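You operate a simulated robot arm through the tools that you are given. There is no shell and no other tool.

The job below is to be done with a simulated two-armed robot. You get a single attempt, and the scene is never put back.

Task
Wind paper out to the blue marks and set the small blue box and the white foam on it.
Fine: free the feeder switch first, lock it again after winding; leave the other boxes and controls. Set down upright: what you pick out. Where these are worked on the way, their far stop is far enough and under half their travel is too little: feeder switch.

The check looks at the end state, three seconds after you hand in, the way a careful person would. Anything else that was tipped, shoved, dropped, spilled or broken makes it a failure.

Robot
Two 7-joint arms with fingered hands on one trunk that stands fixed in place. Base frame: the origin is at the foot of the trunk, x ahead of it, y to its left, z up; the work surface is at about z = 0.78. Readings come in m, degrees, newtons and seconds.
The left shoulder is at [0.05, 0.214, 0.869], the right one opposite. With the tool pointing down near the work surface each hand reaches from about 0.4 to 0.9 m from the base axis, measured 20 degrees to its own side. Payload 3 kg a hand.
The tool frame of a hand sits at the grasp point between the pads (the TCP): z along the fingers, y along the line on which they close. The tips reach 0.026 m beyond it. The gripper opens to 0.132 m. The gripper's body begins 0.073 m behind the TCP. The gripper is a hand of 3 fingers: y runs from the thumb to the fingers, the wrist lies at [0, 0, -0.229] in the tool frame, and closing takes about 1.5 s.
Orientation is that of the tool frame in the base frame, as [roll, pitch, yaw] about the fixed x, y, z axes, in that order (R = Rz(yaw) Ry(pitch) Rx(roll)). With the fingers straight down and closing along the base's y, the tool's x points along the base's -x, its y along +y and its z along -z.

Tools
- The arms move only by the tool drive_tool. It takes "left_targets", "right_targets" or both (then of equal length, played together; a hand with none holds still); each is a list of rows, each a list of 7 numbers: the shift along the tool's x, y, z in units of 500 mm (1.0 is 500 mm), then the turn, a rotation vector about the tool's x, y, z in units of 45 degrees (1.0 is 45 degrees), then the gripper command, from -1 (shut) to 1 (fully open), values between in proportion. In form: [[x, y, z, rx, ry, rz, grip], ...]. A call has 1 to 20 rows; each row is the pose to reach, as a shift and turn from the pose commanded when the call began, along the tool's axes at that moment. A call with a number of a shift or a turn outside -1 to 1 is refused whole. Each row takes 0.2 s and may step no farther than 0.05 m and 8.6 degrees from the row before; otherwise, or with a gripper value out of range, the whole call is refused. Where a pose cannot be reached the arm comes as near as it can. A force on the tool above 40 N (or 10 N above the force at the start of the call, whichever is more), or a blocked arm, ends the call early, and 0.2 s more pass. Each finger travels about 0.072 m/s and halts on what it meets, pressing with about 31 N; the grip force reading is that of the motor and also rises with nothing between the fingers. The clock runs only during rows and for 0.2 s after the last one: add rows that repeat a pose to give the fingers time. It gives the time, the measured TCP pose, the force on the tool (base axes), the opening and the grip force at its end, in the units of the frame above (readings bear some noise), with the torque about the TCP (base axes, N m) and any sound that the robot's microphone picked up.
- Cameras (640 x 400 px; columns grow to the right, rows downward): "scene" is now at [0.032, 0.0117, 1.4958]; the picture's right is [0.11, -0.99, 0.00], its down [-0.68, -0.08, -0.73] and it looks along [0.73, 0.08, -0.68] (base axes); focal length 314 px, centre (320, 200). "left" rides on the left gripper at [-0.062, 0.003, -0.092] in its tool frame; the picture's right is [-0.05, -1.00, 0.00], its down [0.83, -0.04, -0.56] and it looks along [0.55, -0.03, 0.83] (tool axes); focal length 230 px, centre (320, 200). "right" rides on the right gripper at [0.062, 0.003, -0.092] in its tool frame; the picture's right is [-0.05, 1.00, 0.00], its down [-0.83, -0.04, -0.56] and it looks along [-0.55, -0.03, 0.83] (tool axes); focal length 230 px, centre (320, 200). There is no depth. A picture from a camera that has moved, and an enlarged one, comes with that camera's place and axes in the base frame and with its lens.
- capture(camera): a new picture of that camera. No time passes.
- preshape(shape, hand): the hand has 3 fingers and takes this shape, open, in about a second: jaw (thumb against the fingers, like two jaws); tri (thumb and two fingers); tip (a fingertip pinch); poke (one finger out to press); point (the index stretched); flat (the hand flat); cup (the hand cupped); fist (a fist). The gripper value then closes the fingers along that shape, each until it touches; the sizes above hold for jaw. It gives what a move gives, with no picture.
- aim_head(pan, tilt): turns the head with the scene camera to pan (to the left, within 86 degrees either way) and tilt (down, from -29 to 69), counted from straight ahead of the robot. It gives what a move gives.
- inspect(camera, box): a new picture of the part [left, top, right, bottom] of that camera's present view, enlarged. No time passes.
- hand_in(): hands the job in; it is judged then, once.

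Nothing tells you positions but the pictures and the camera data. Unless the task says otherwise, let go and move clear before handing in.

The tools are called after ">>>" as name(argument=value, ...) on one line, values as JSON. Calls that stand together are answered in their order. drive_tool: Moves the arms, as the interface text tells. Its arguments: {"type":"object","properties":{"left_targets":{"type":"array"},"right_targets":{"type":"array"}},"required":[]} The other tools are called the same way: preshape (shape, hand) gives the hand a shape; aim_head (pan, tilt) turns the head that bears the scene camera; capture (camera) takes a picture; inspect (camera, box) takes an enlarged picture of a part of a camera's view; hand_in () hands the job in.

At the start:

```text
time: 0.0
left_eef_pos: [0.6019, 0.1878, 1.1087]
left_tcp_rot: [180.0, 0.0, 169.0]
left_wrist_force: [-0.2, 0.0, 0.4]
left_wrist_torque: [0.0, -0.03, -0.01]
left_grip_width: 0.1319
left_finger_force: 0.0
left_shape: jaw
right_eef_pos: [0.5374, -0.3295, 1.1342]
right_tcp_rot: [-180.0, -0.1, 169.0]
right_wrist_force: [-0.6, -0.1, -0.1]
right_wrist_torque: [0.06, 0.0, 0.0]
right_grip_width: 0.1321
right_finger_force: 0.1
right_shape: jaw
head pan, tilt: [6.6, 43.1]
```

scene: 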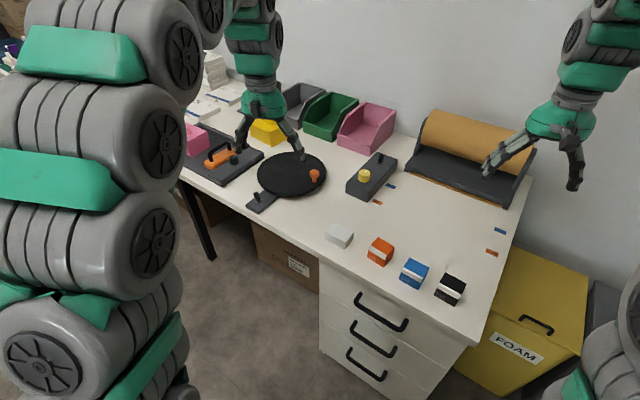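
right: 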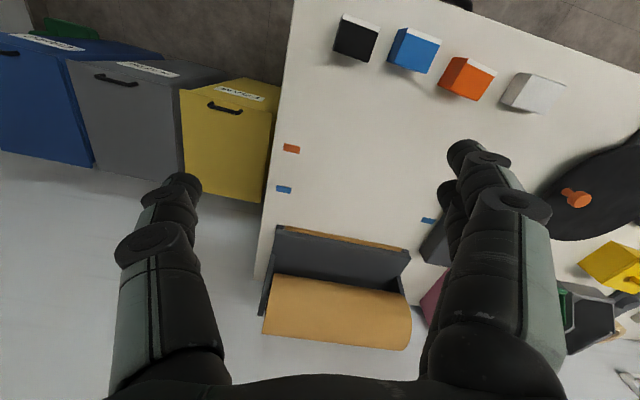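
left: 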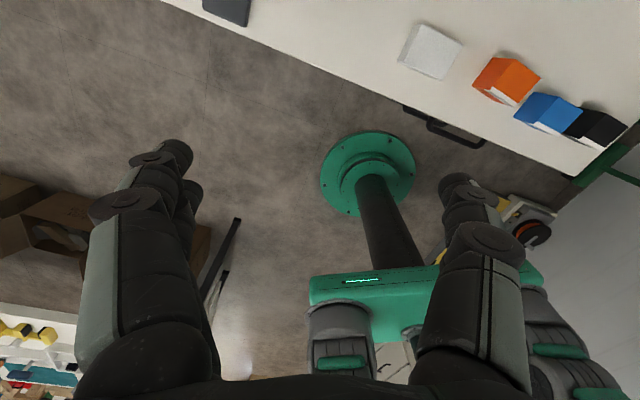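

I see a table with a paper roll dispenser at the back right, a feeder box with a yellow knob, a turntable with an orange knob, four small boxes (white, orange, blue, black) at the near edge, and blue and orange marks. I'll look closer before moving.

>>> inspect(camera="scene", box=[320, 90, 560, 240])

>>> inspect(camera="scene", box=[170, 90, 410, 240])

>>> inspect(camera="scene", box=[310, 200, 550, 350])

>>> inspect(camera="right", box=[240, 120, 640, 370])

```text
2.67 times, centred on (440, 165) of scene
camera zoom: at [0.032, 0.0117, 1.4958], right [0.11, -0.99, 0.0], down [-0.68, -0.08, -0.73], along [0.73, 0.08, -0.68], focal length 837 px, centre (0, 293)
```

zoom: 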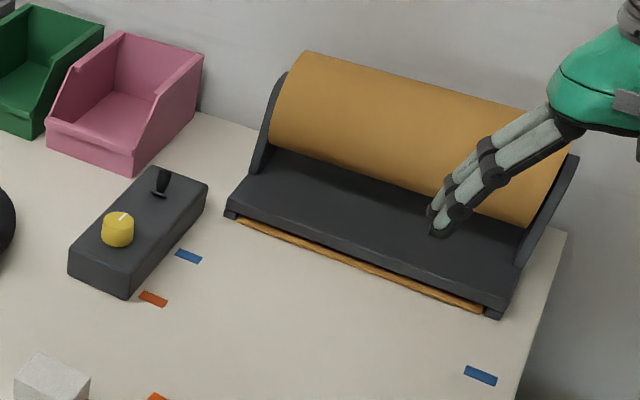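

```text
2.67 times, centred on (290, 165) of scene
camera zoom: at [0.032, 0.0117, 1.4958], right [0.11, -0.99, 0.0], down [-0.68, -0.08, -0.73], along [0.73, 0.08, -0.68], focal length 837 px, centre (400, 293)
```

zoom: 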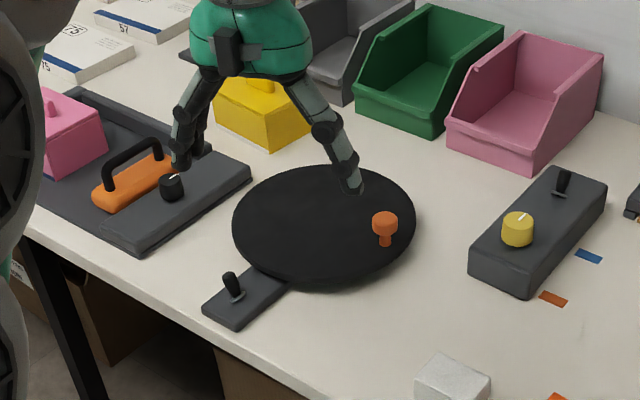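

```text
2.67 times, centred on (430, 275) of scene
camera zoom: at [0.032, 0.0117, 1.4958], right [0.11, -0.99, 0.0], down [-0.68, -0.08, -0.73], along [0.73, 0.08, -0.68], focal length 837 px, centre (27, 0)
```

zoom: 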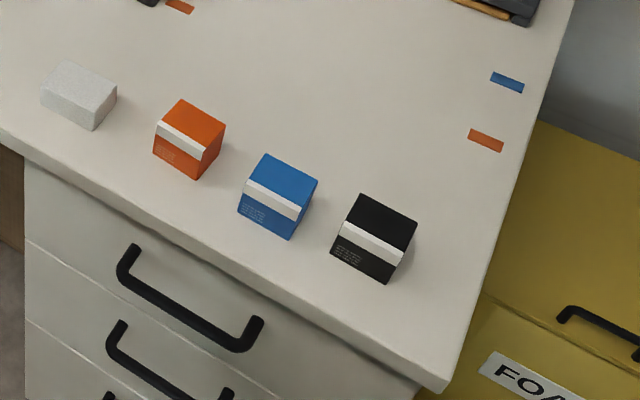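

```text
1.60 times, centred on (440, 245) of right
camera zoom: at [0.4787, -0.3136, 1.2273], right [0.24, 0.97, 0.0], down [0.81, -0.2, 0.56], along [0.54, -0.13, -0.83], focal length 368 px, centre (128, 128)
```

zoom: 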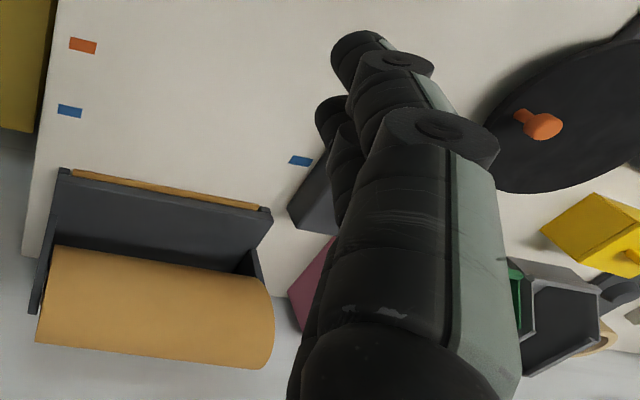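

The feeder box with a black lever and yellow knob stands left of the paper dispenser; the paper edge just peeks out of the slot. I'll zoom closer on the lever and knob.

>>> inspect(camera="scene", box=[340, 140, 404, 210])

>>> inspect(camera="scene", box=[236, 170, 300, 220])

>>> inspect(camera="scene", box=[400, 150, 520, 220])

>>> inspect(camera="scene", box=[180, 110, 280, 190])

```text
5.71 times, centred on (372, 175) of scene
camera zoom: at [0.032, 0.0117, 1.4958], right [0.11, -0.99, 0.0], down [-0.68, -0.08, -0.73], along [0.73, 0.08, -0.68], focal length 1794 px, centre (23, 343)
```

zoom: 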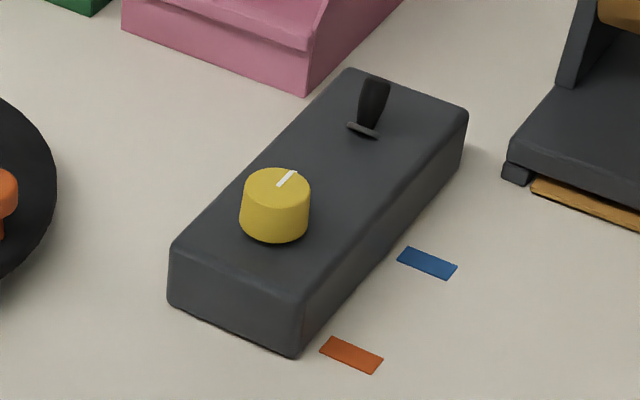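

```text
8.00 times, centred on (268, 195) of scene
camera zoom: at [0.032, 0.0117, 1.4958], right [0.11, -0.99, 0.0], down [-0.68, -0.08, -0.73], along [0.73, 0.08, -0.68], focal length 2512 px, centre (736, 240)
```

zoom: 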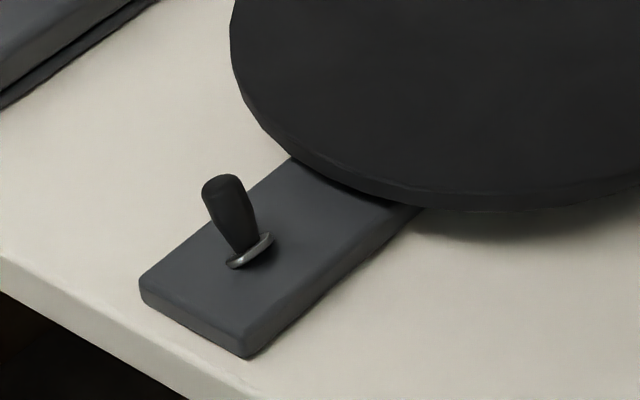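

```text
5.33 times, centred on (460, 185) of scene
camera zoom: at [0.032, 0.0117, 1.4958], right [0.11, -0.99, 0.0], down [-0.68, -0.08, -0.73], along [0.73, 0.08, -0.68], focal length 1675 px, centre (-427, 280)
```

zoom: 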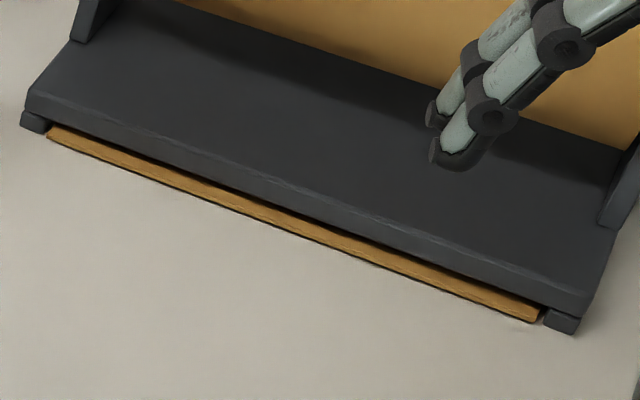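

```text
5.00 times, centred on (230, 150) of scene
camera zoom: at [0.032, 0.0117, 1.4958], right [0.11, -0.99, 0.0], down [-0.68, -0.08, -0.73], along [0.73, 0.08, -0.68], focal length 1570 px, centre (770, 450)
```

zoom: 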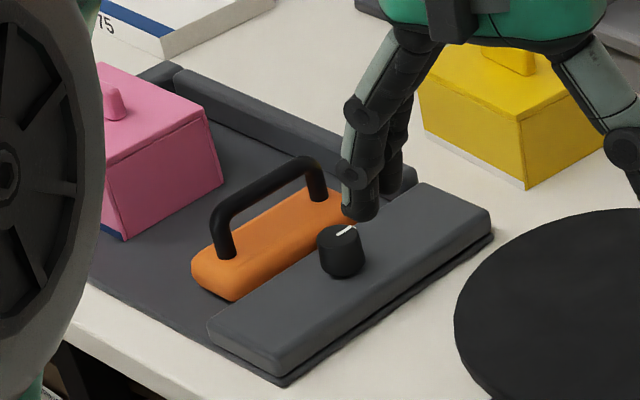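

The lever on the feeder box leans away from me (locked, about [0.96, -0.09, 0.85]), the yellow knob is around [0.86, -0.04, 0.84], and the paper edge lies roughly 0.11 m short of the blue marks. I'll bring the right hand, tilted forward, above the box to look closer with its camera.

>>> drive_tool(right_targets=[[-0.05, 0.052, 0.027, 0, -0.074, 0, 0], [-0.1, 0.104, 0.055, 0, -0.148, 0, 0], [-0.149, 0.156, 0.082, 0, -0.222, 0, 0], [-0.199, 0.208, 0.109, 0, -0.296, 0, 0], [-0.249, 0.26, 0.137, 0, -0.37, 0, 0], [-0.2985, 0.312, 0.164, 0, -0.4445, 0, 0], [-0.348, 0.364, 0.191, 0, -0.5185, 0, 0], [-0.398, 0.416, 0.219, 0, -0.5925, 0, 0], [-0.448, 0.468, 0.246, 0, -0.667, 0, 0], [-0.4975, 0.52, 0.273, 0, -0.741, 0, 0], [-0.547, 0.572, 0.301, 0, -0.815, 0, 0], [-0.597, 0.624, 0.328, 0, -0.889, 0, 0]])

>>> capture(camera="right")

>>> capture(camera="scene")

```text
time: 2.6
left_eef_pos: [0.6011, 0.188, 1.1084]
left_tcp_rot: [-179.9, 0.0, 169.0]
left_wrist_force: [0.5, 0.2, -0.7]
left_wrist_torque: [0.01, 0.01, 0.0]
left_grip_width: 0.1315
left_finger_force: 0.0
left_shape: jaw
right_eef_pos: [0.8876, -0.0787, 0.9681]
right_tcp_rot: [-180.0, 40.1, 169.1]
right_wrist_force: [0.1, 0.1, -0.2]
right_wrist_torque: [0.0, 0.01, -0.01]
right_grip_width: 0.0667
right_finger_force: 0.1
right_shape: jaw
head pan, tilt: [6.6, 43.1]
```

```text
taken
camera right: at [0.7857, -0.056, 0.9993], right [0.23, 0.97, 0.03], down [0.26, -0.1, 0.96], along [0.94, -0.21, -0.28], focal length 230 px, centre (320, 200)
```

right: 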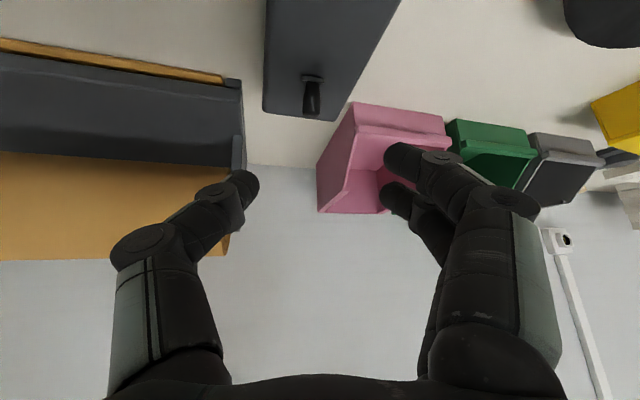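

```text
taken
```

scene: 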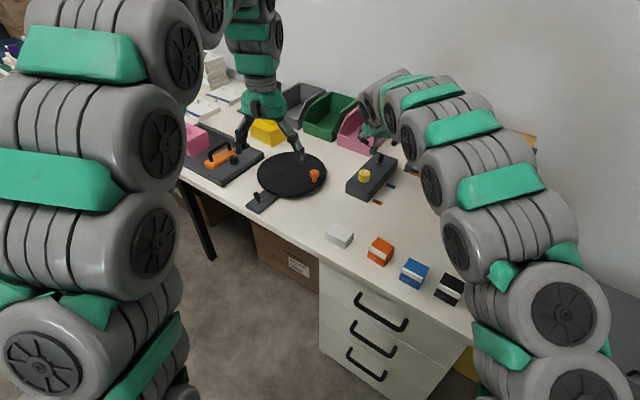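

The lever is clearly visible upside-down in the right camera; I need a closer look to tell which way it leans.

>>> inspect(camera="right", box=[250, 0, 410, 120])

>>> inspect(camera="scene", box=[356, 140, 396, 170])

```text
3.33 times, centred on (330, 60) of right
camera zoom: at [0.7857, -0.056, 0.9993], right [0.23, 0.97, 0.03], down [0.26, -0.1, 0.96], along [0.94, -0.21, -0.28], focal length 767 px, centre (287, 667)
```

zoom: 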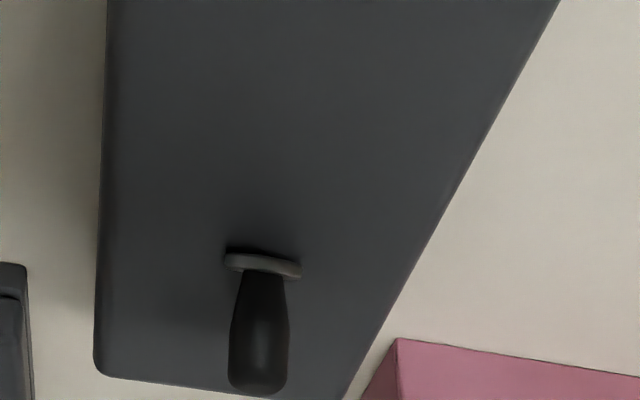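

```text
13.33 times, centred on (376, 155) of scene
camera zoom: at [0.032, 0.0117, 1.4958], right [0.11, -0.99, 0.0], down [-0.68, -0.08, -0.73], along [0.73, 0.08, -0.68], focal length 4187 px, centre (-427, 800)
```

zoom: 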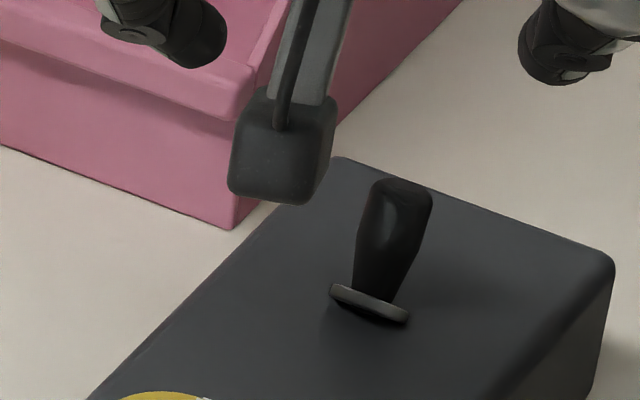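

The lever leans about 27° away from me, tip near [0.974, -0.10, 0.855]. The jaw's double finger is wide for this short lever, so I'll try the fingertip-pinch shape and look at it.

>>> preshape(shape="tip", hand="right")

>>> capture(camera="right")

```text
time: 3.5
left_eef_pos: [0.6014, 0.1866, 1.1085]
left_tcp_rot: [-179.9, -0.1, 168.9]
left_wrist_force: [-0.7, -0.4, -0.3]
left_wrist_torque: [-0.01, 0.02, 0.02]
left_grip_width: 0.1319
left_finger_force: 0.0
left_shape: jaw
right_eef_pos: [0.8884, -0.0804, 0.9681]
right_tcp_rot: [179.9, 40.0, 168.9]
right_wrist_force: [0.1, 0.3, 0.1]
right_wrist_torque: [0.02, 0.03, 0.0]
right_grip_width: 0.1322
right_finger_force: 0.1
right_shape: tip
head pan, tilt: [6.6, 43.1]
```

```text
taken
camera right: at [0.7851, -0.0562, 0.9996], right [0.23, 0.97, 0.03], down [0.27, -0.1, 0.96], along [0.94, -0.21, -0.28], focal length 230 px, centre (320, 200)
```

right: 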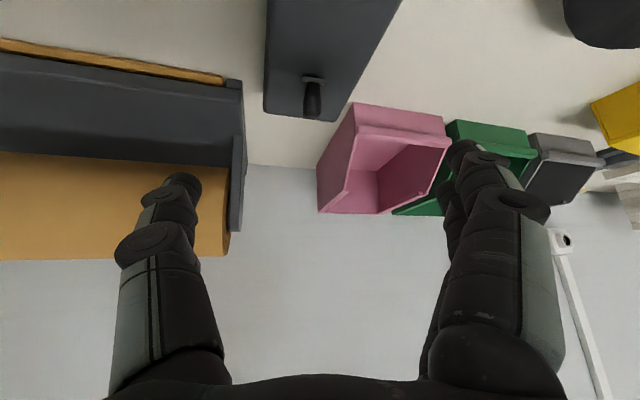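

The tip shape looks the same when open; I'll close it part-way in free air to see how the fingers meet.

>>> drive_tool(right_targets=[[0, 0, 0, 0, 0, 0, -0.6], [0, 0, 0, 0, 0, 0, -0.6], [0, 0, 0, 0, 0, 0, -0.6], [0, 0, 0, 0, 0, 0, -0.6], [0, 0, 0, 0, 0, 0, -0.6]])

>>> capture(camera="right")

```text
time: 4.7
left_eef_pos: [0.6013, 0.188, 1.1081]
left_tcp_rot: [-180.0, 0.1, 168.9]
left_wrist_force: [0.0, 0.3, -0.1]
left_wrist_torque: [0.02, -0.02, -0.01]
left_grip_width: 0.1319
left_finger_force: 0.0
left_shape: jaw
right_eef_pos: [0.8873, -0.0798, 0.968]
right_tcp_rot: [-180.0, 39.9, 169.0]
right_wrist_force: [-0.1, -0.1, 0.3]
right_wrist_torque: [-0.02, 0.02, 0.02]
right_grip_width: 0.027
right_finger_force: 0.0
right_shape: tip
head pan, tilt: [6.6, 43.1]
```

```text
taken
camera right: at [0.7852, -0.0561, 0.9994], right [0.23, 0.97, 0.03], down [0.27, -0.1, 0.96], along [0.94, -0.21, -0.28], focal length 230 px, centre (320, 200)
```

right: 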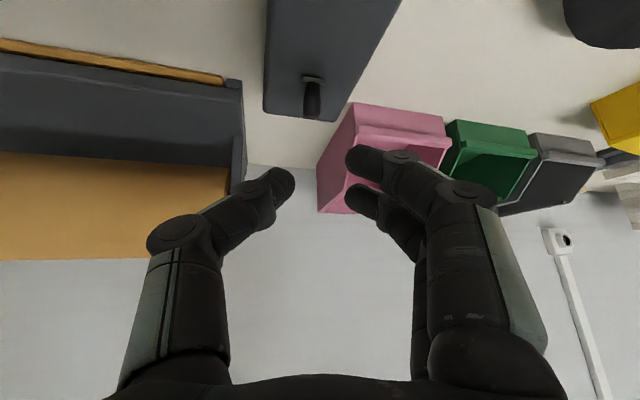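

In the tip shape two fingers still oppose the thumb. I'll check the poke shape too.

>>> preshape(shape="poke", hand="right")

>>> capture(camera="right")

>>> inspect(camera="scene", box=[320, 50, 480, 170])

```text
time: 5.6
left_eef_pos: [0.6021, 0.187, 1.1073]
left_tcp_rot: [179.9, 0.0, 169.0]
left_wrist_force: [-1.3, 0.6, -0.5]
left_wrist_torque: [0.04, -0.01, -0.02]
left_grip_width: 0.1319
left_finger_force: 0.0
left_shape: jaw
right_eef_pos: [0.8861, -0.0808, 0.968]
right_tcp_rot: [180.0, 40.1, 169.0]
right_wrist_force: [-0.4, 0.5, 0.4]
right_wrist_torque: [-0.01, 0.02, -0.01]
right_grip_width: 0.0
right_finger_force: 0.0
right_shape: poke
head pan, tilt: [6.6, 43.1]
```

```text
taken
camera right: at [0.7852, -0.0561, 0.9994], right [0.23, 0.97, 0.03], down [0.27, -0.1, 0.96], along [0.94, -0.21, -0.28], focal length 230 px, centre (320, 200)
```

right: 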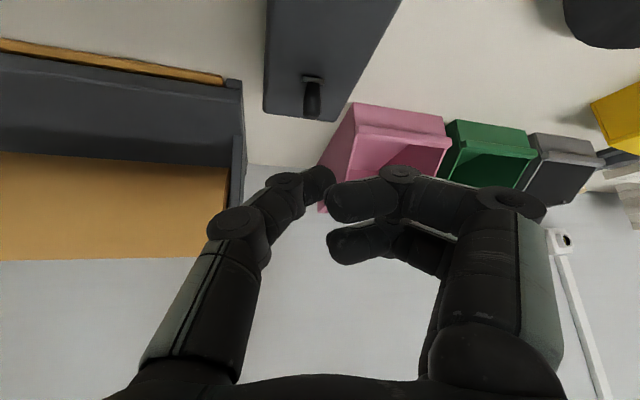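

```text
3.33 times, centred on (400, 110) of scene
camera zoom: at [0.032, 0.0117, 1.4958], right [0.11, -0.99, 0.0], down [-0.68, -0.08, -0.73], along [0.73, 0.08, -0.68], focal length 1047 px, centre (53, 500)
```

zoom: 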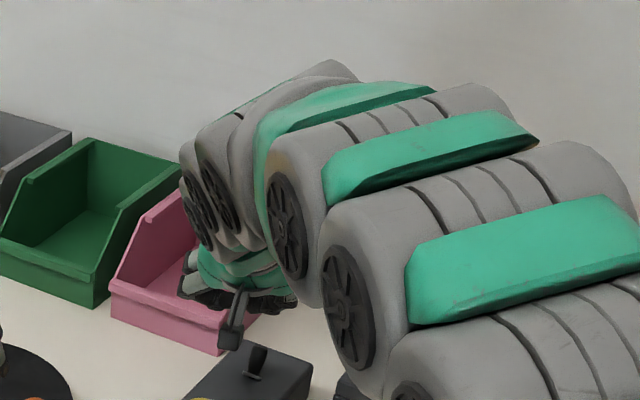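

In poke the thumb is the pressing finger with the others curled. I'll return to jaw and swing the hand to the right side of the box to see the lever from the side and fix its lean and height.

>>> preshape(shape="jaw", hand="right")

>>> drive_tool(right_targets=[[0.0061, -0.0229, 0.0073, -0.098, 0, -0.117, 0.5], [0.0122, -0.0458, 0.0147, -0.1965, 0, -0.234, 0.5], [0.0182, -0.0686, 0.022, -0.295, 0, -0.351, 0.5], [0.0243, -0.0915, 0.0293, -0.393, 0, -0.468, 0.5], [0.0304, -0.1144, 0.0366, -0.491, 0, -0.585, 0.5], [0.0365, -0.1373, 0.044, -0.5895, 0, -0.702, 0.5], [0.0425, -0.16, 0.0513, -0.688, 0, -0.819, 0.5], [0.0486, -0.183, 0.0586, -0.786, 0, -0.936, 0.5]])

>>> capture(camera="right")

>>> capture(camera="scene")

```text
time: 6.5
left_eef_pos: [0.6025, 0.1872, 1.1086]
left_tcp_rot: [-180.0, 0.0, 169.0]
left_wrist_force: [-0.1, -0.2, 0.3]
left_wrist_torque: [-0.02, -0.01, 0.02]
left_grip_width: 0.1319
left_finger_force: 0.0
left_shape: jaw
right_eef_pos: [0.8879, -0.0811, 0.9677]
right_tcp_rot: [-180.0, 40.1, 168.9]
right_wrist_force: [-0.8, 0.1, -0.2]
right_wrist_torque: [0.01, 0.01, 0.02]
right_grip_width: 0.132
right_finger_force: 0.1
right_shape: jaw
head pan, tilt: [6.6, 43.1]
```

```text
time: 8.3
left_eef_pos: [0.6013, 0.1867, 1.1087]
left_tcp_rot: [180.0, 0.0, 169.1]
left_wrist_force: [0.5, 0.0, 0.7]
left_wrist_torque: [0.04, -0.01, 0.02]
left_grip_width: 0.1318
left_finger_force: 0.2
left_shape: jaw
right_eef_pos: [0.8731, -0.1674, 0.9335]
right_tcp_rot: [-180.0, 40.1, -135.8]
right_wrist_force: [0.3, 0.2, 0.1]
right_wrist_torque: [-0.05, 0.01, 0.0]
right_grip_width: 0.0994
right_finger_force: 0.0
right_shape: jaw
head pan, tilt: [6.6, 43.1]
```

```text
taken
camera right: at [0.7962, -0.2389, 0.9641], right [-0.67, 0.74, 0.03], down [0.23, 0.16, 0.96], along [0.71, 0.65, -0.28], focal length 230 px, centre (320, 200)
```

right: 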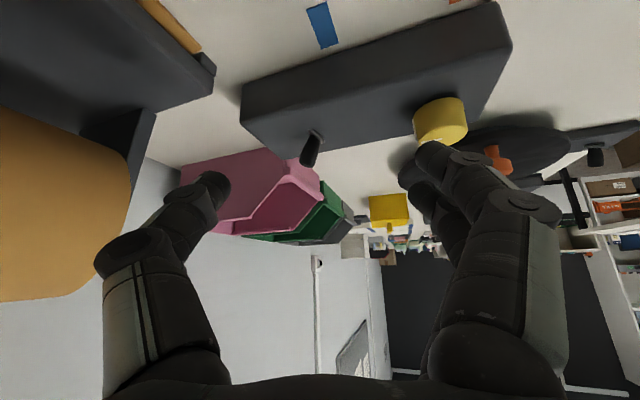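

```text
taken
```

scene: 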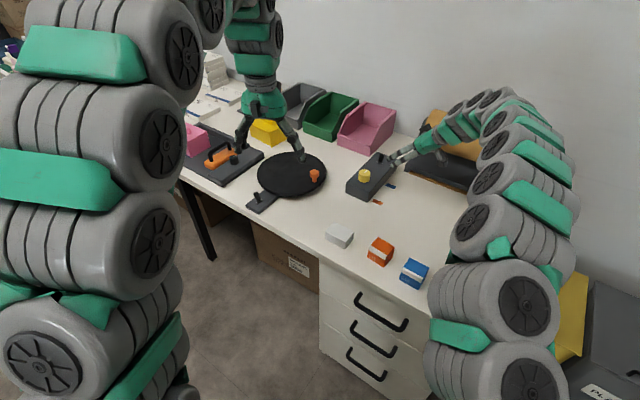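

The side view shows the lever leaning away (towards the bins) and the knob on its right. I'll zoom for measurement.

>>> inspect(camera="right", box=[220, 60, 480, 222])

>>> inspect(camera="right", box=[270, 110, 350, 175])

```text
2.46 times, centred on (350, 141) of right
camera zoom: at [0.7962, -0.2389, 0.9641], right [-0.67, 0.74, 0.03], down [0.23, 0.16, 0.96], along [0.71, 0.65, -0.28], focal length 566 px, centre (246, 345)
```

zoom: 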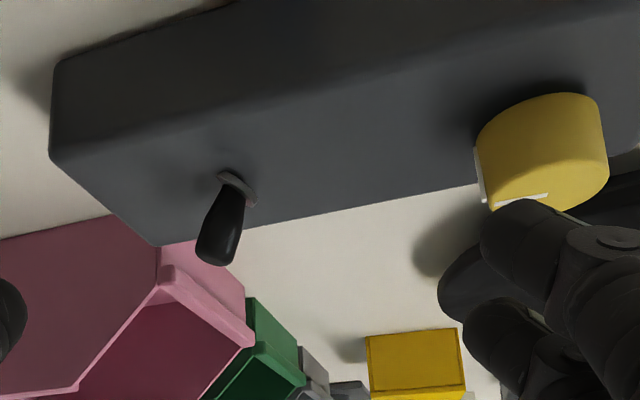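

```text
6.15 times, centred on (310, 142) of right
camera zoom: at [0.7962, -0.2389, 0.9641], right [-0.67, 0.74, 0.03], down [0.23, 0.16, 0.96], along [0.71, 0.65, -0.28], focal length 1416 px, centre (382, 554)
```

zoom: 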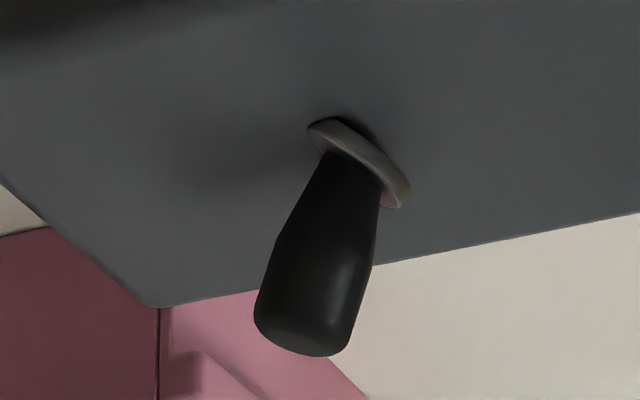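

The side view triangulates well: lever base [0.957, -0.095, 0.830], top [0.966, -0.101, 0.862], leaning away about 20°. From this side the thumb can go behind the lever; I'll move to a pre-approach pose with the jaws partly open.

>>> drive_tool(right_targets=[[-0.0212, -0.0039, 0.0314, 0.0437, -0.0363, 0.052, 0.1], [-0.0424, -0.0077, 0.0628, 0.0873, -0.0727, 0.104, -0.09], [-0.0636, -0.0116, 0.0942, 0.131, -0.109, 0.156, -0.09], [-0.0636, -0.0116, 0.0942, 0.131, -0.109, 0.156, -0.09]])

>>> capture(camera="right")

>>> inspect(camera="scene", box=[340, 110, 460, 200])

```text
time: 9.3
left_eef_pos: [0.6028, 0.1877, 1.1083]
left_tcp_rot: [-180.0, -0.1, 169.0]
left_wrist_force: [0.5, -0.3, 0.0]
left_wrist_torque: [-0.02, -0.03, 0.03]
left_grip_width: 0.1318
left_finger_force: 0.1
left_shape: jaw
right_eef_pos: [0.9167, -0.1373, 0.9155]
right_tcp_rot: [179.5, 44.9, -145.5]
right_wrist_force: [-0.3, -0.9, 0.0]
right_wrist_torque: [-0.01, 0.02, -0.01]
right_grip_width: 0.0608
right_finger_force: 0.0
right_shape: jaw
head pan, tilt: [6.6, 43.1]
```

```text
taken
camera right: at [0.8267, -0.196, 0.938], right [-0.54, 0.84, 0.04], down [0.19, 0.07, 0.98], along [0.82, 0.54, -0.2], focal length 230 px, centre (320, 200)
```

right: 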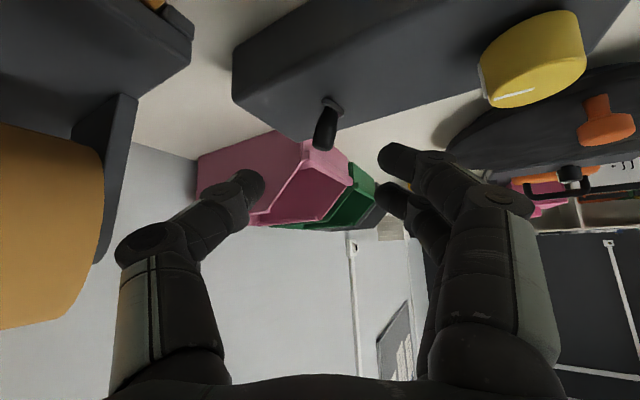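

```text
4.44 times, centred on (400, 155) of scene
camera zoom: at [0.032, 0.0117, 1.4958], right [0.11, -0.99, 0.0], down [-0.68, -0.08, -0.73], along [0.73, 0.08, -0.68], focal length 1396 px, centre (-36, 400)
```

zoom: 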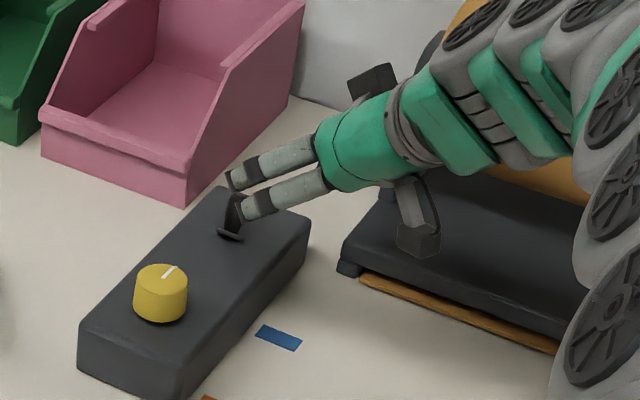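

The lever sits between thumb and fingers in the view. I'll advance most of the way along the finger direction and check.

>>> drive_tool(right_targets=[[-0.0016, 0.0015, 0.03, 0, 0, 0, -0.09], [-0.0032, 0.003, 0.06, 0, 0, 0, -0.09], [-0.0048, 0.0045, 0.09, 0, 0, 0, -0.09], [-0.0058, 0.0055, 0.112, 0, 0, 0, -0.09]])

>>> capture(camera="right")

>>> inspect(camera="scene", box=[350, 130, 414, 178])

```text
time: 10.3
left_eef_pos: [0.6009, 0.187, 1.1086]
left_tcp_rot: [-180.0, -0.1, 169.0]
left_wrist_force: [0.2, 0.8, -1.1]
left_wrist_torque: [-0.01, 0.03, 0.01]
left_grip_width: 0.1319
left_finger_force: 0.1
left_shape: jaw
right_eef_pos: [0.9502, -0.1096, 0.8791]
right_tcp_rot: [179.5, 44.8, -145.6]
right_wrist_force: [-0.3, -0.3, -0.4]
right_wrist_torque: [-0.01, 0.0, -0.01]
right_grip_width: 0.0605
right_finger_force: 0.1
right_shape: jaw
head pan, tilt: [6.6, 43.1]
```

```text
taken
camera right: at [0.8599, -0.1685, 0.901], right [-0.54, 0.84, 0.04], down [0.19, 0.07, 0.98], along [0.82, 0.54, -0.2], focal length 230 px, centre (320, 200)
```

right: 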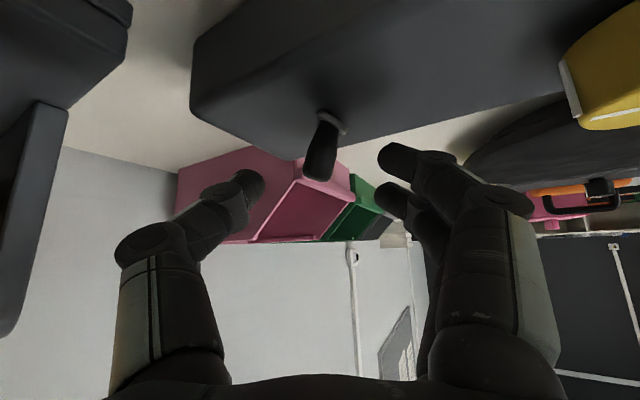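

```text
8.33 times, centred on (382, 154) of scene
camera zoom: at [0.032, 0.0117, 1.4958], right [0.11, -0.99, 0.0], down [-0.68, -0.08, -0.73], along [0.73, 0.08, -0.68], focal length 2617 px, centre (-197, 583)
```

zoom: 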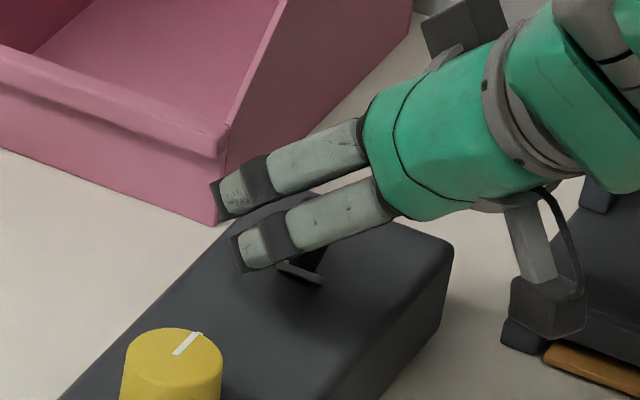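

The fingers are just above the box with the lever between them. I'll advance the last 19 mm, narrow the jaws around the lever, and check forces.

>>> drive_tool(right_targets=[[0, 0, 0.013, 0, 0, 0, -0.09], [0, 0, 0.026, 0, 0, 0, -0.09], [0, 0, 0.038, 0, 0, 0, -0.09], [0, 0, 0.038, 0, 0, 0, -0.47], [0, 0, 0.038, 0, 0, 0, -0.47], [0, 0, 0.038, 0, 0, 0, -0.47]])

>>> capture(camera="right")

>>> inspect(camera="scene", box=[350, 130, 414, 178])

```text
time: 11.7
left_eef_pos: [0.6019, 0.189, 1.1087]
left_tcp_rot: [-179.9, 0.0, 169.1]
left_wrist_force: [-0.4, -0.6, 0.6]
left_wrist_torque: [0.02, -0.01, 0.0]
left_grip_width: 0.1317
left_finger_force: 0.1
left_shape: jaw
right_eef_pos: [0.9586, -0.1037, 0.8661]
right_tcp_rot: [179.4, 44.9, -145.4]
right_wrist_force: [-0.3, 0.1, 0.7]
right_wrist_torque: [0.0, -0.02, -0.03]
right_grip_width: 0.0354
right_finger_force: 0.1
right_shape: jaw
head pan, tilt: [6.6, 43.1]
```

```text
taken
camera right: at [0.8699, -0.1618, 0.8876], right [-0.54, 0.84, 0.04], down [0.19, 0.07, 0.98], along [0.82, 0.54, -0.2], focal length 230 px, centre (320, 200)
```

right: 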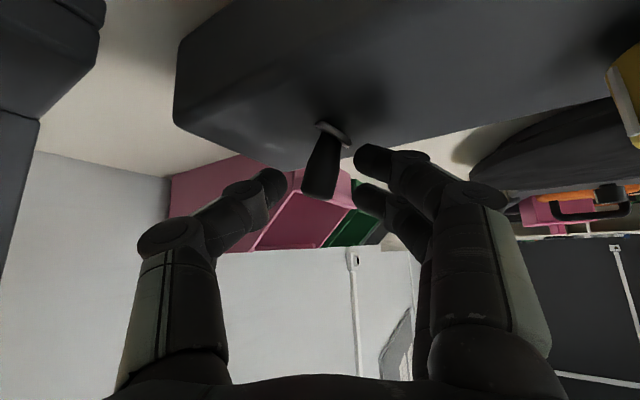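

```text
8.33 times, centred on (382, 154) of scene
camera zoom: at [0.032, 0.0117, 1.4958], right [0.11, -0.99, 0.0], down [-0.68, -0.08, -0.73], along [0.73, 0.08, -0.68], focal length 2617 px, centre (-197, 583)
```

zoom: 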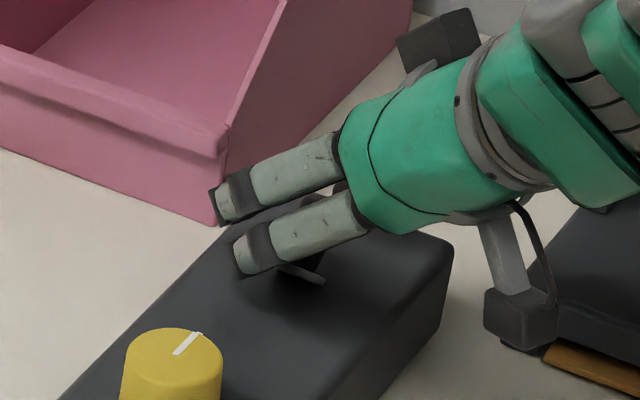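

No contact yet and the thumb is behind the lever. I'll pull the lever towards the robot along the box's long axis in small steps.

>>> drive_tool(right_targets=[[0.0032, 0.0089, -0.0031, 0, 0, 0, -0.47], [0.0065, 0.0178, -0.0063, 0, 0, 0, -0.47], [0.0097, 0.0268, -0.0094, 0, 0, 0, -0.47], [0.0129, 0.0357, -0.0126, 0, 0, 0, -0.47], [0.0162, 0.0446, -0.0157, 0, 0, 0, -0.47]])

>>> capture(camera="right")

```text
time: 12.9
left_eef_pos: [0.6016, 0.1863, 1.1085]
left_tcp_rot: [179.9, 0.0, 169.0]
left_wrist_force: [-0.4, -0.4, -0.8]
left_wrist_torque: [-0.03, -0.04, -0.02]
left_grip_width: 0.1319
left_finger_force: 0.0
left_shape: jaw
right_eef_pos: [0.9386, -0.089, 0.8675]
right_tcp_rot: [179.3, 44.9, -145.5]
right_wrist_force: [0.4, 0.4, -0.1]
right_wrist_torque: [-0.04, 0.0, -0.04]
right_grip_width: 0.0356
right_finger_force: 0.1
right_shape: jaw
head pan, tilt: [6.6, 43.1]
```

```text
taken
camera right: at [0.8475, -0.1483, 0.8889], right [-0.54, 0.84, 0.04], down [0.19, 0.07, 0.98], along [0.82, 0.54, -0.2], focal length 230 px, centre (320, 200)
```

right: 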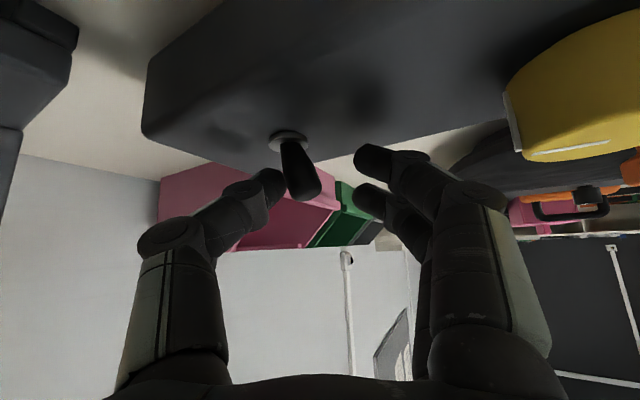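

The lever has swung past upright with barely any force. I'll continue pulling towards its far stop.

>>> drive_tool(right_targets=[[0.0026, 0.0071, -0.0025, 0, 0, 0, -0.47], [0.0052, 0.0143, -0.005, 0, 0, 0, -0.47], [0.0078, 0.0214, -0.0075, 0, 0, 0, -0.47]])

>>> capture(camera="right")

>>> inspect(camera="right", box=[220, 100, 420, 240])

```text
time: 13.7
left_eef_pos: [0.602, 0.1865, 1.1083]
left_tcp_rot: [179.9, 0.0, 168.9]
left_wrist_force: [0.1, -0.1, -0.6]
left_wrist_torque: [-0.05, -0.03, -0.06]
left_grip_width: 0.1318
left_finger_force: 0.1
left_shape: jaw
right_eef_pos: [0.9277, -0.0839, 0.8676]
right_tcp_rot: [179.5, 45.1, -145.5]
right_wrist_force: [8.0, -2.3, 3.5]
right_wrist_torque: [-0.07, -0.25, 0.07]
right_grip_width: 0.0403
right_finger_force: 0.1
right_shape: jaw
head pan, tilt: [6.6, 43.1]
```

```text
taken
camera right: at [0.8376, -0.1433, 0.8886], right [-0.54, 0.84, 0.04], down [0.19, 0.07, 0.98], along [0.82, 0.54, -0.2], focal length 230 px, centre (320, 200)
```

right: 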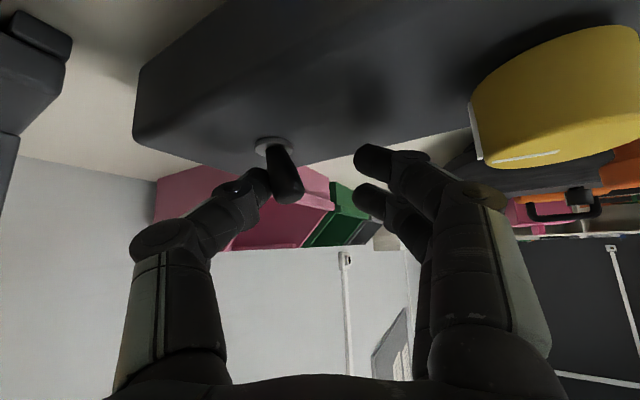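

```text
2.86 times, centred on (320, 170) of right
camera zoom: at [0.8376, -0.1433, 0.8886], right [-0.54, 0.84, 0.04], down [0.19, 0.07, 0.98], along [0.82, 0.54, -0.2], focal length 657 px, centre (320, 286)
```

zoom: 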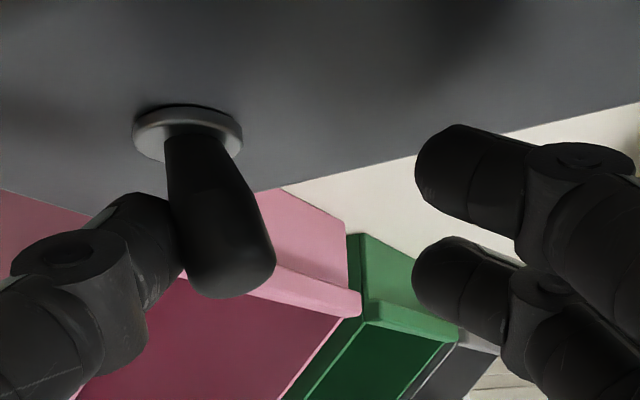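

The lever hit its far stop (8 N), so the switch is free. I'll ease off and withdraw along the finger direction.

>>> drive_tool(right_targets=[[-0.0032, -0.0089, 0.0031, 0, 0, 0, -0.47], [-0.0065, -0.0178, 0.0063, 0, 0, 0, -0.47], [-0.0065, -0.0178, -0.03, 0, 0, 0, -0.47], [-0.0065, -0.0178, -0.07, 0, 0, 0, -0.47], [-0.0065, -0.0178, -0.12, 0, 0, 0, -0.3], [-0.0065, -0.0178, -0.17, 0, 0, 0, 0]])

>>> capture(camera="right")

>>> inspect(camera="right", box=[220, 40, 420, 180])

>>> capture(camera="scene")

```text
time: 15.1
left_eef_pos: [0.6017, 0.1873, 1.1076]
left_tcp_rot: [-180.0, 0.0, 169.1]
left_wrist_force: [-1.0, -0.2, 0.5]
left_wrist_torque: [0.01, 0.04, -0.03]
left_grip_width: 0.1322
left_finger_force: 0.1
left_shape: jaw
right_eef_pos: [0.8851, -0.1243, 0.929]
right_tcp_rot: [179.6, 45.2, -145.5]
right_wrist_force: [0.6, -0.1, -0.2]
right_wrist_torque: [-0.01, 0.01, -0.01]
right_grip_width: 0.0653
right_finger_force: 0.2
right_shape: jaw
head pan, tilt: [6.6, 43.1]
```

```text
taken
camera right: at [0.7952, -0.183, 0.9513], right [-0.54, 0.84, 0.04], down [0.19, 0.07, 0.98], along [0.82, 0.54, -0.2], focal length 230 px, centre (320, 200)
```

right: 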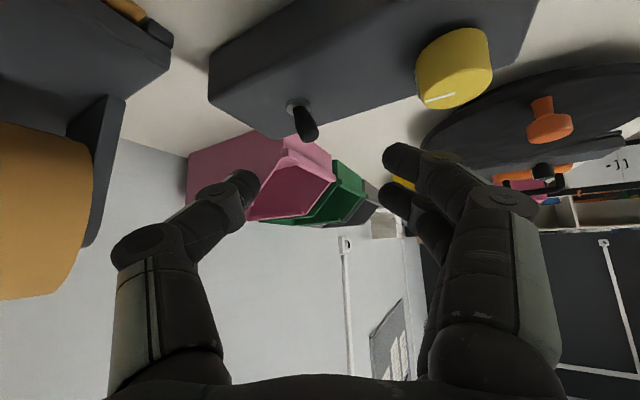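

```text
2.86 times, centred on (320, 110) of right
camera zoom: at [0.7952, -0.183, 0.9513], right [-0.54, 0.84, 0.04], down [0.19, 0.07, 0.98], along [0.82, 0.54, -0.2], focal length 657 px, centre (320, 457)
```

zoom: 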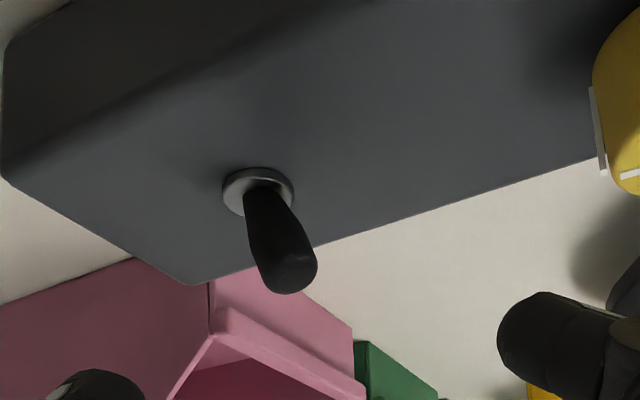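

```text
taken
```

scene: 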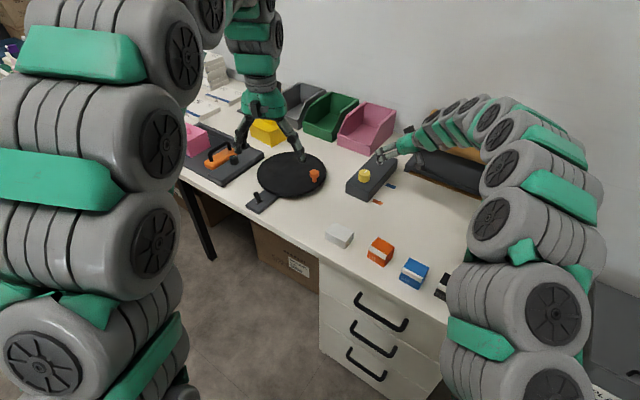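

The switch now leans towards me (freed). Next is the yellow knob; I'll measure it from this view and the scene view.

>>> inspect(camera="right", box=[390, 10, 520, 130])

>>> inspect(camera="scene", box=[340, 155, 388, 191])

```text
3.33 times, centred on (455, 70) of right
camera zoom: at [0.7952, -0.183, 0.9513], right [-0.54, 0.84, 0.04], down [0.19, 0.07, 0.98], along [0.82, 0.54, -0.2], focal length 767 px, centre (-130, 633)
```

zoom: 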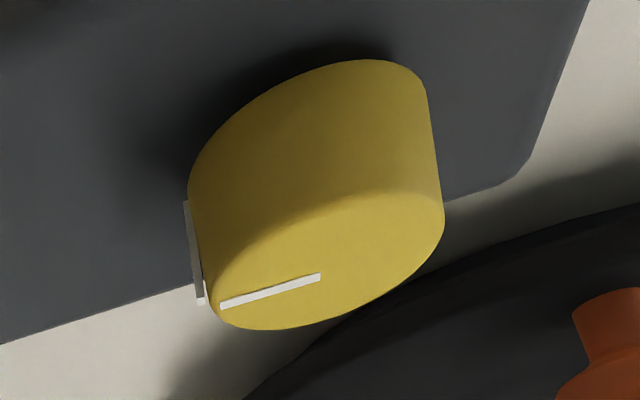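

```text
11.11 times, centred on (364, 173) of scene
camera zoom: at [0.0319, 0.0117, 1.4958], right [0.11, -0.99, 0.0], down [-0.68, -0.08, -0.73], along [0.73, 0.08, -0.68], focal length 3489 px, centre (-169, 500)
```

zoom: 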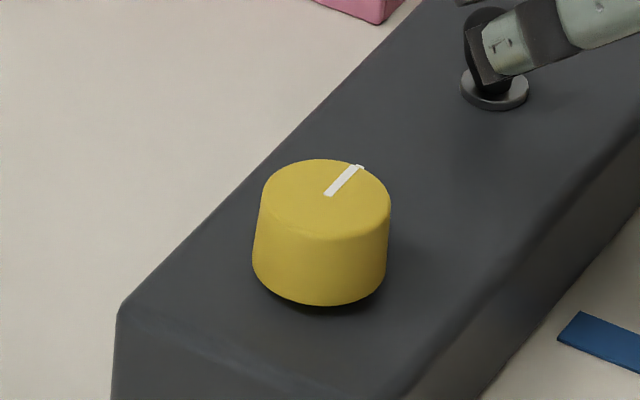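

The knob's top centre is at [0.853, -0.040, 0.858], radius about 19 mm. I'll bring the right hand above it, only slightly tilted, jaws open.

>>> drive_tool(right_targets=[[-0.0037, 0.0293, -0.0039, 0.0555, 0.0929, 0.0957, 0.2], [-0.0075, 0.0587, -0.0079, 0.1111, 0.1857, 0.1914, 0.2], [-0.0112, 0.088, -0.0118, 0.1666, 0.2786, 0.2871, 0.2], [-0.015, 0.1174, -0.0158, 0.2221, 0.3714, 0.3829, 0.2], [-0.0187, 0.1467, -0.0197, 0.2776, 0.4643, 0.4786, 0.2], [-0.0225, 0.1761, -0.0237, 0.3332, 0.5571, 0.5743, 0.2], [-0.0262, 0.2054, -0.0276, 0.3887, 0.65, 0.67, 0.2]])

>>> capture(camera="right")

>>> capture(camera="scene")

```text
time: 16.7
left_eef_pos: [0.6019, 0.1879, 1.1099]
left_tcp_rot: [-180.0, 0.0, 169.0]
left_wrist_force: [-1.0, -0.2, 0.3]
left_wrist_torque: [0.01, 0.0, -0.01]
left_grip_width: 0.1319
left_finger_force: 0.1
left_shape: jaw
right_eef_pos: [0.8257, -0.0382, 0.9483]
right_tcp_rot: [179.9, 14.5, -179.9]
right_wrist_force: [0.0, -0.6, -0.7]
right_wrist_torque: [0.02, -0.02, 0.0]
right_grip_width: 0.0786
right_finger_force: 0.1
right_shape: jaw
head pan, tilt: [6.6, 43.1]
```

```text
taken
camera right: at [0.7442, -0.0362, 1.0219], right [0.05, 1.0, 0.02], down [0.67, -0.04, 0.75], along [0.75, -0.02, -0.67], focal length 230 px, centre (320, 200)
```

right: 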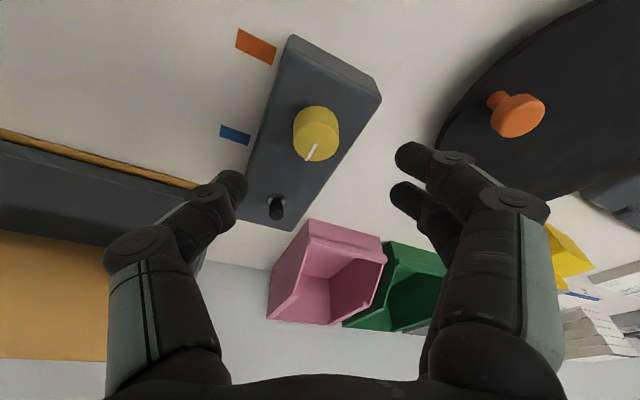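

```text
taken
```

scene: 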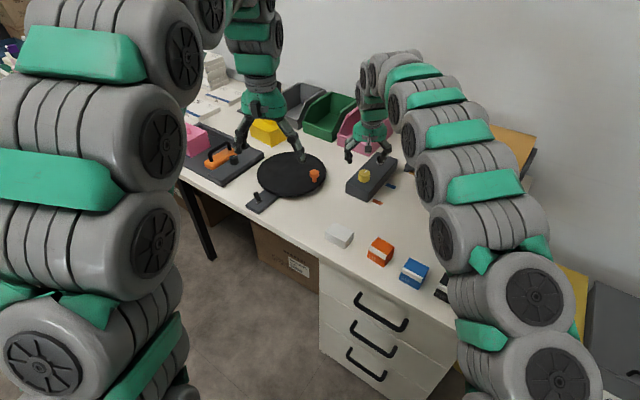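

The knob is centred under the hand. I'll descend around it.

>>> drive_tool(right_targets=[[-0.0007, -0.001, 0.045, 0, 0, 0, 0.0], [-0.0015, -0.002, 0.09, 0, 0, 0, 0.0], [-0.0022, -0.003, 0.13, 0, 0, 0, 0.0], [-0.003, -0.0036, 0.155, 0, 0, 0, 0.0], [-0.003, -0.0036, 0.172, 0, 0, 0, 0.0]])

>>> capture(camera="right")

>>> inspect(camera="scene", box=[330, 130, 410, 190])

```text
time: 17.9
left_eef_pos: [0.6017, 0.1875, 1.1086]
left_tcp_rot: [-180.0, -0.1, 169.0]
left_wrist_force: [0.7, -0.1, -0.3]
left_wrist_torque: [0.0, -0.01, -0.01]
left_grip_width: 0.1317
left_finger_force: 0.0
left_shape: jaw
right_eef_pos: [0.8492, -0.0427, 0.866]
right_tcp_rot: [179.8, 14.6, -179.6]
right_wrist_force: [0.7, -0.1, 0.6]
right_wrist_torque: [0.0, 0.02, -0.03]
right_grip_width: 0.0666
right_finger_force: 0.0
right_shape: jaw
head pan, tilt: [6.6, 43.1]
```

```text
taken
camera right: at [0.7674, -0.0393, 0.9399], right [0.04, 1.0, 0.02], down [0.66, -0.04, 0.75], along [0.75, -0.02, -0.67], focal length 230 px, centre (320, 200)
```

right: 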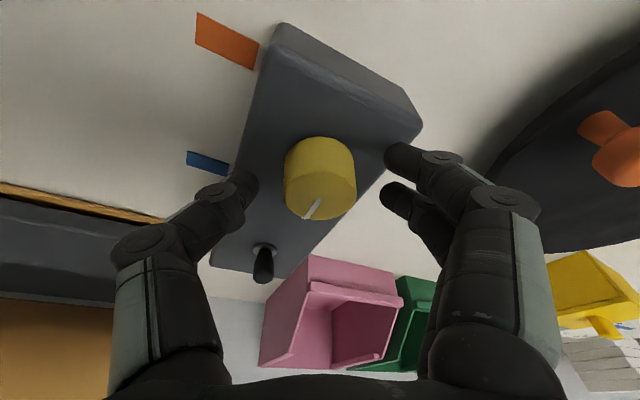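

```text
6.67 times, centred on (370, 160) of scene
camera zoom: at [0.032, 0.0117, 1.4958], right [0.11, -0.99, 0.0], down [-0.68, -0.08, -0.73], along [0.73, 0.08, -0.68], focal length 2093 px, centre (-13, 467)
```

zoom: 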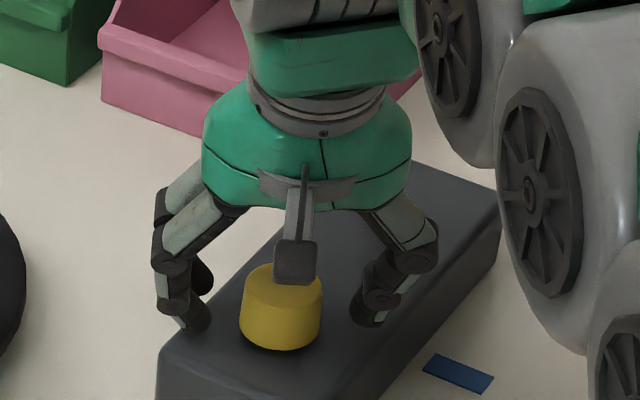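

The hand straddles the knob. I'll lower 3 mm more and close on it.

>>> drive_tool(right_targets=[[0, 0.005, 0.006, 0, 0, 0, 0.0], [0, 0.005, 0.006, 0, 0, 0, -1], [0, 0.005, 0.006, 0, 0, 0, -1], [0, 0.005, 0.006, 0, 0, 0, -1], [0, 0.005, 0.006, 0, 0, 0, -1]])

>>> capture(camera="right")

```text
time: 19.1
left_eef_pos: [0.6021, 0.1876, 1.1075]
left_tcp_rot: [-180.0, 0.0, 169.1]
left_wrist_force: [-0.5, 0.1, -0.3]
left_wrist_torque: [0.0, 0.02, -0.02]
left_grip_width: 0.1318
left_finger_force: 0.0
left_shape: jaw
right_eef_pos: [0.8493, -0.0405, 0.8628]
right_tcp_rot: [179.8, 14.7, -179.7]
right_wrist_force: [7.4, 1.0, -2.7]
right_wrist_torque: [0.0, -0.13, 0.03]
right_grip_width: 0.0308
right_finger_force: 30.6
right_shape: jaw
head pan, tilt: [6.6, 43.1]
```

```text
taken
camera right: at [0.7685, -0.037, 0.9366], right [0.04, 1.0, 0.02], down [0.66, -0.04, 0.75], along [0.75, -0.02, -0.67], focal length 230 px, centre (320, 200)
```

right: 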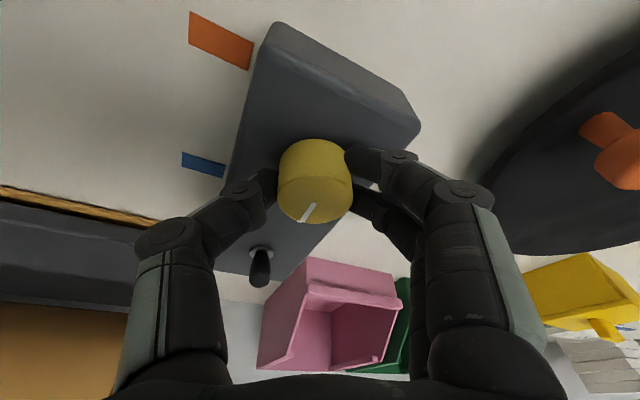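

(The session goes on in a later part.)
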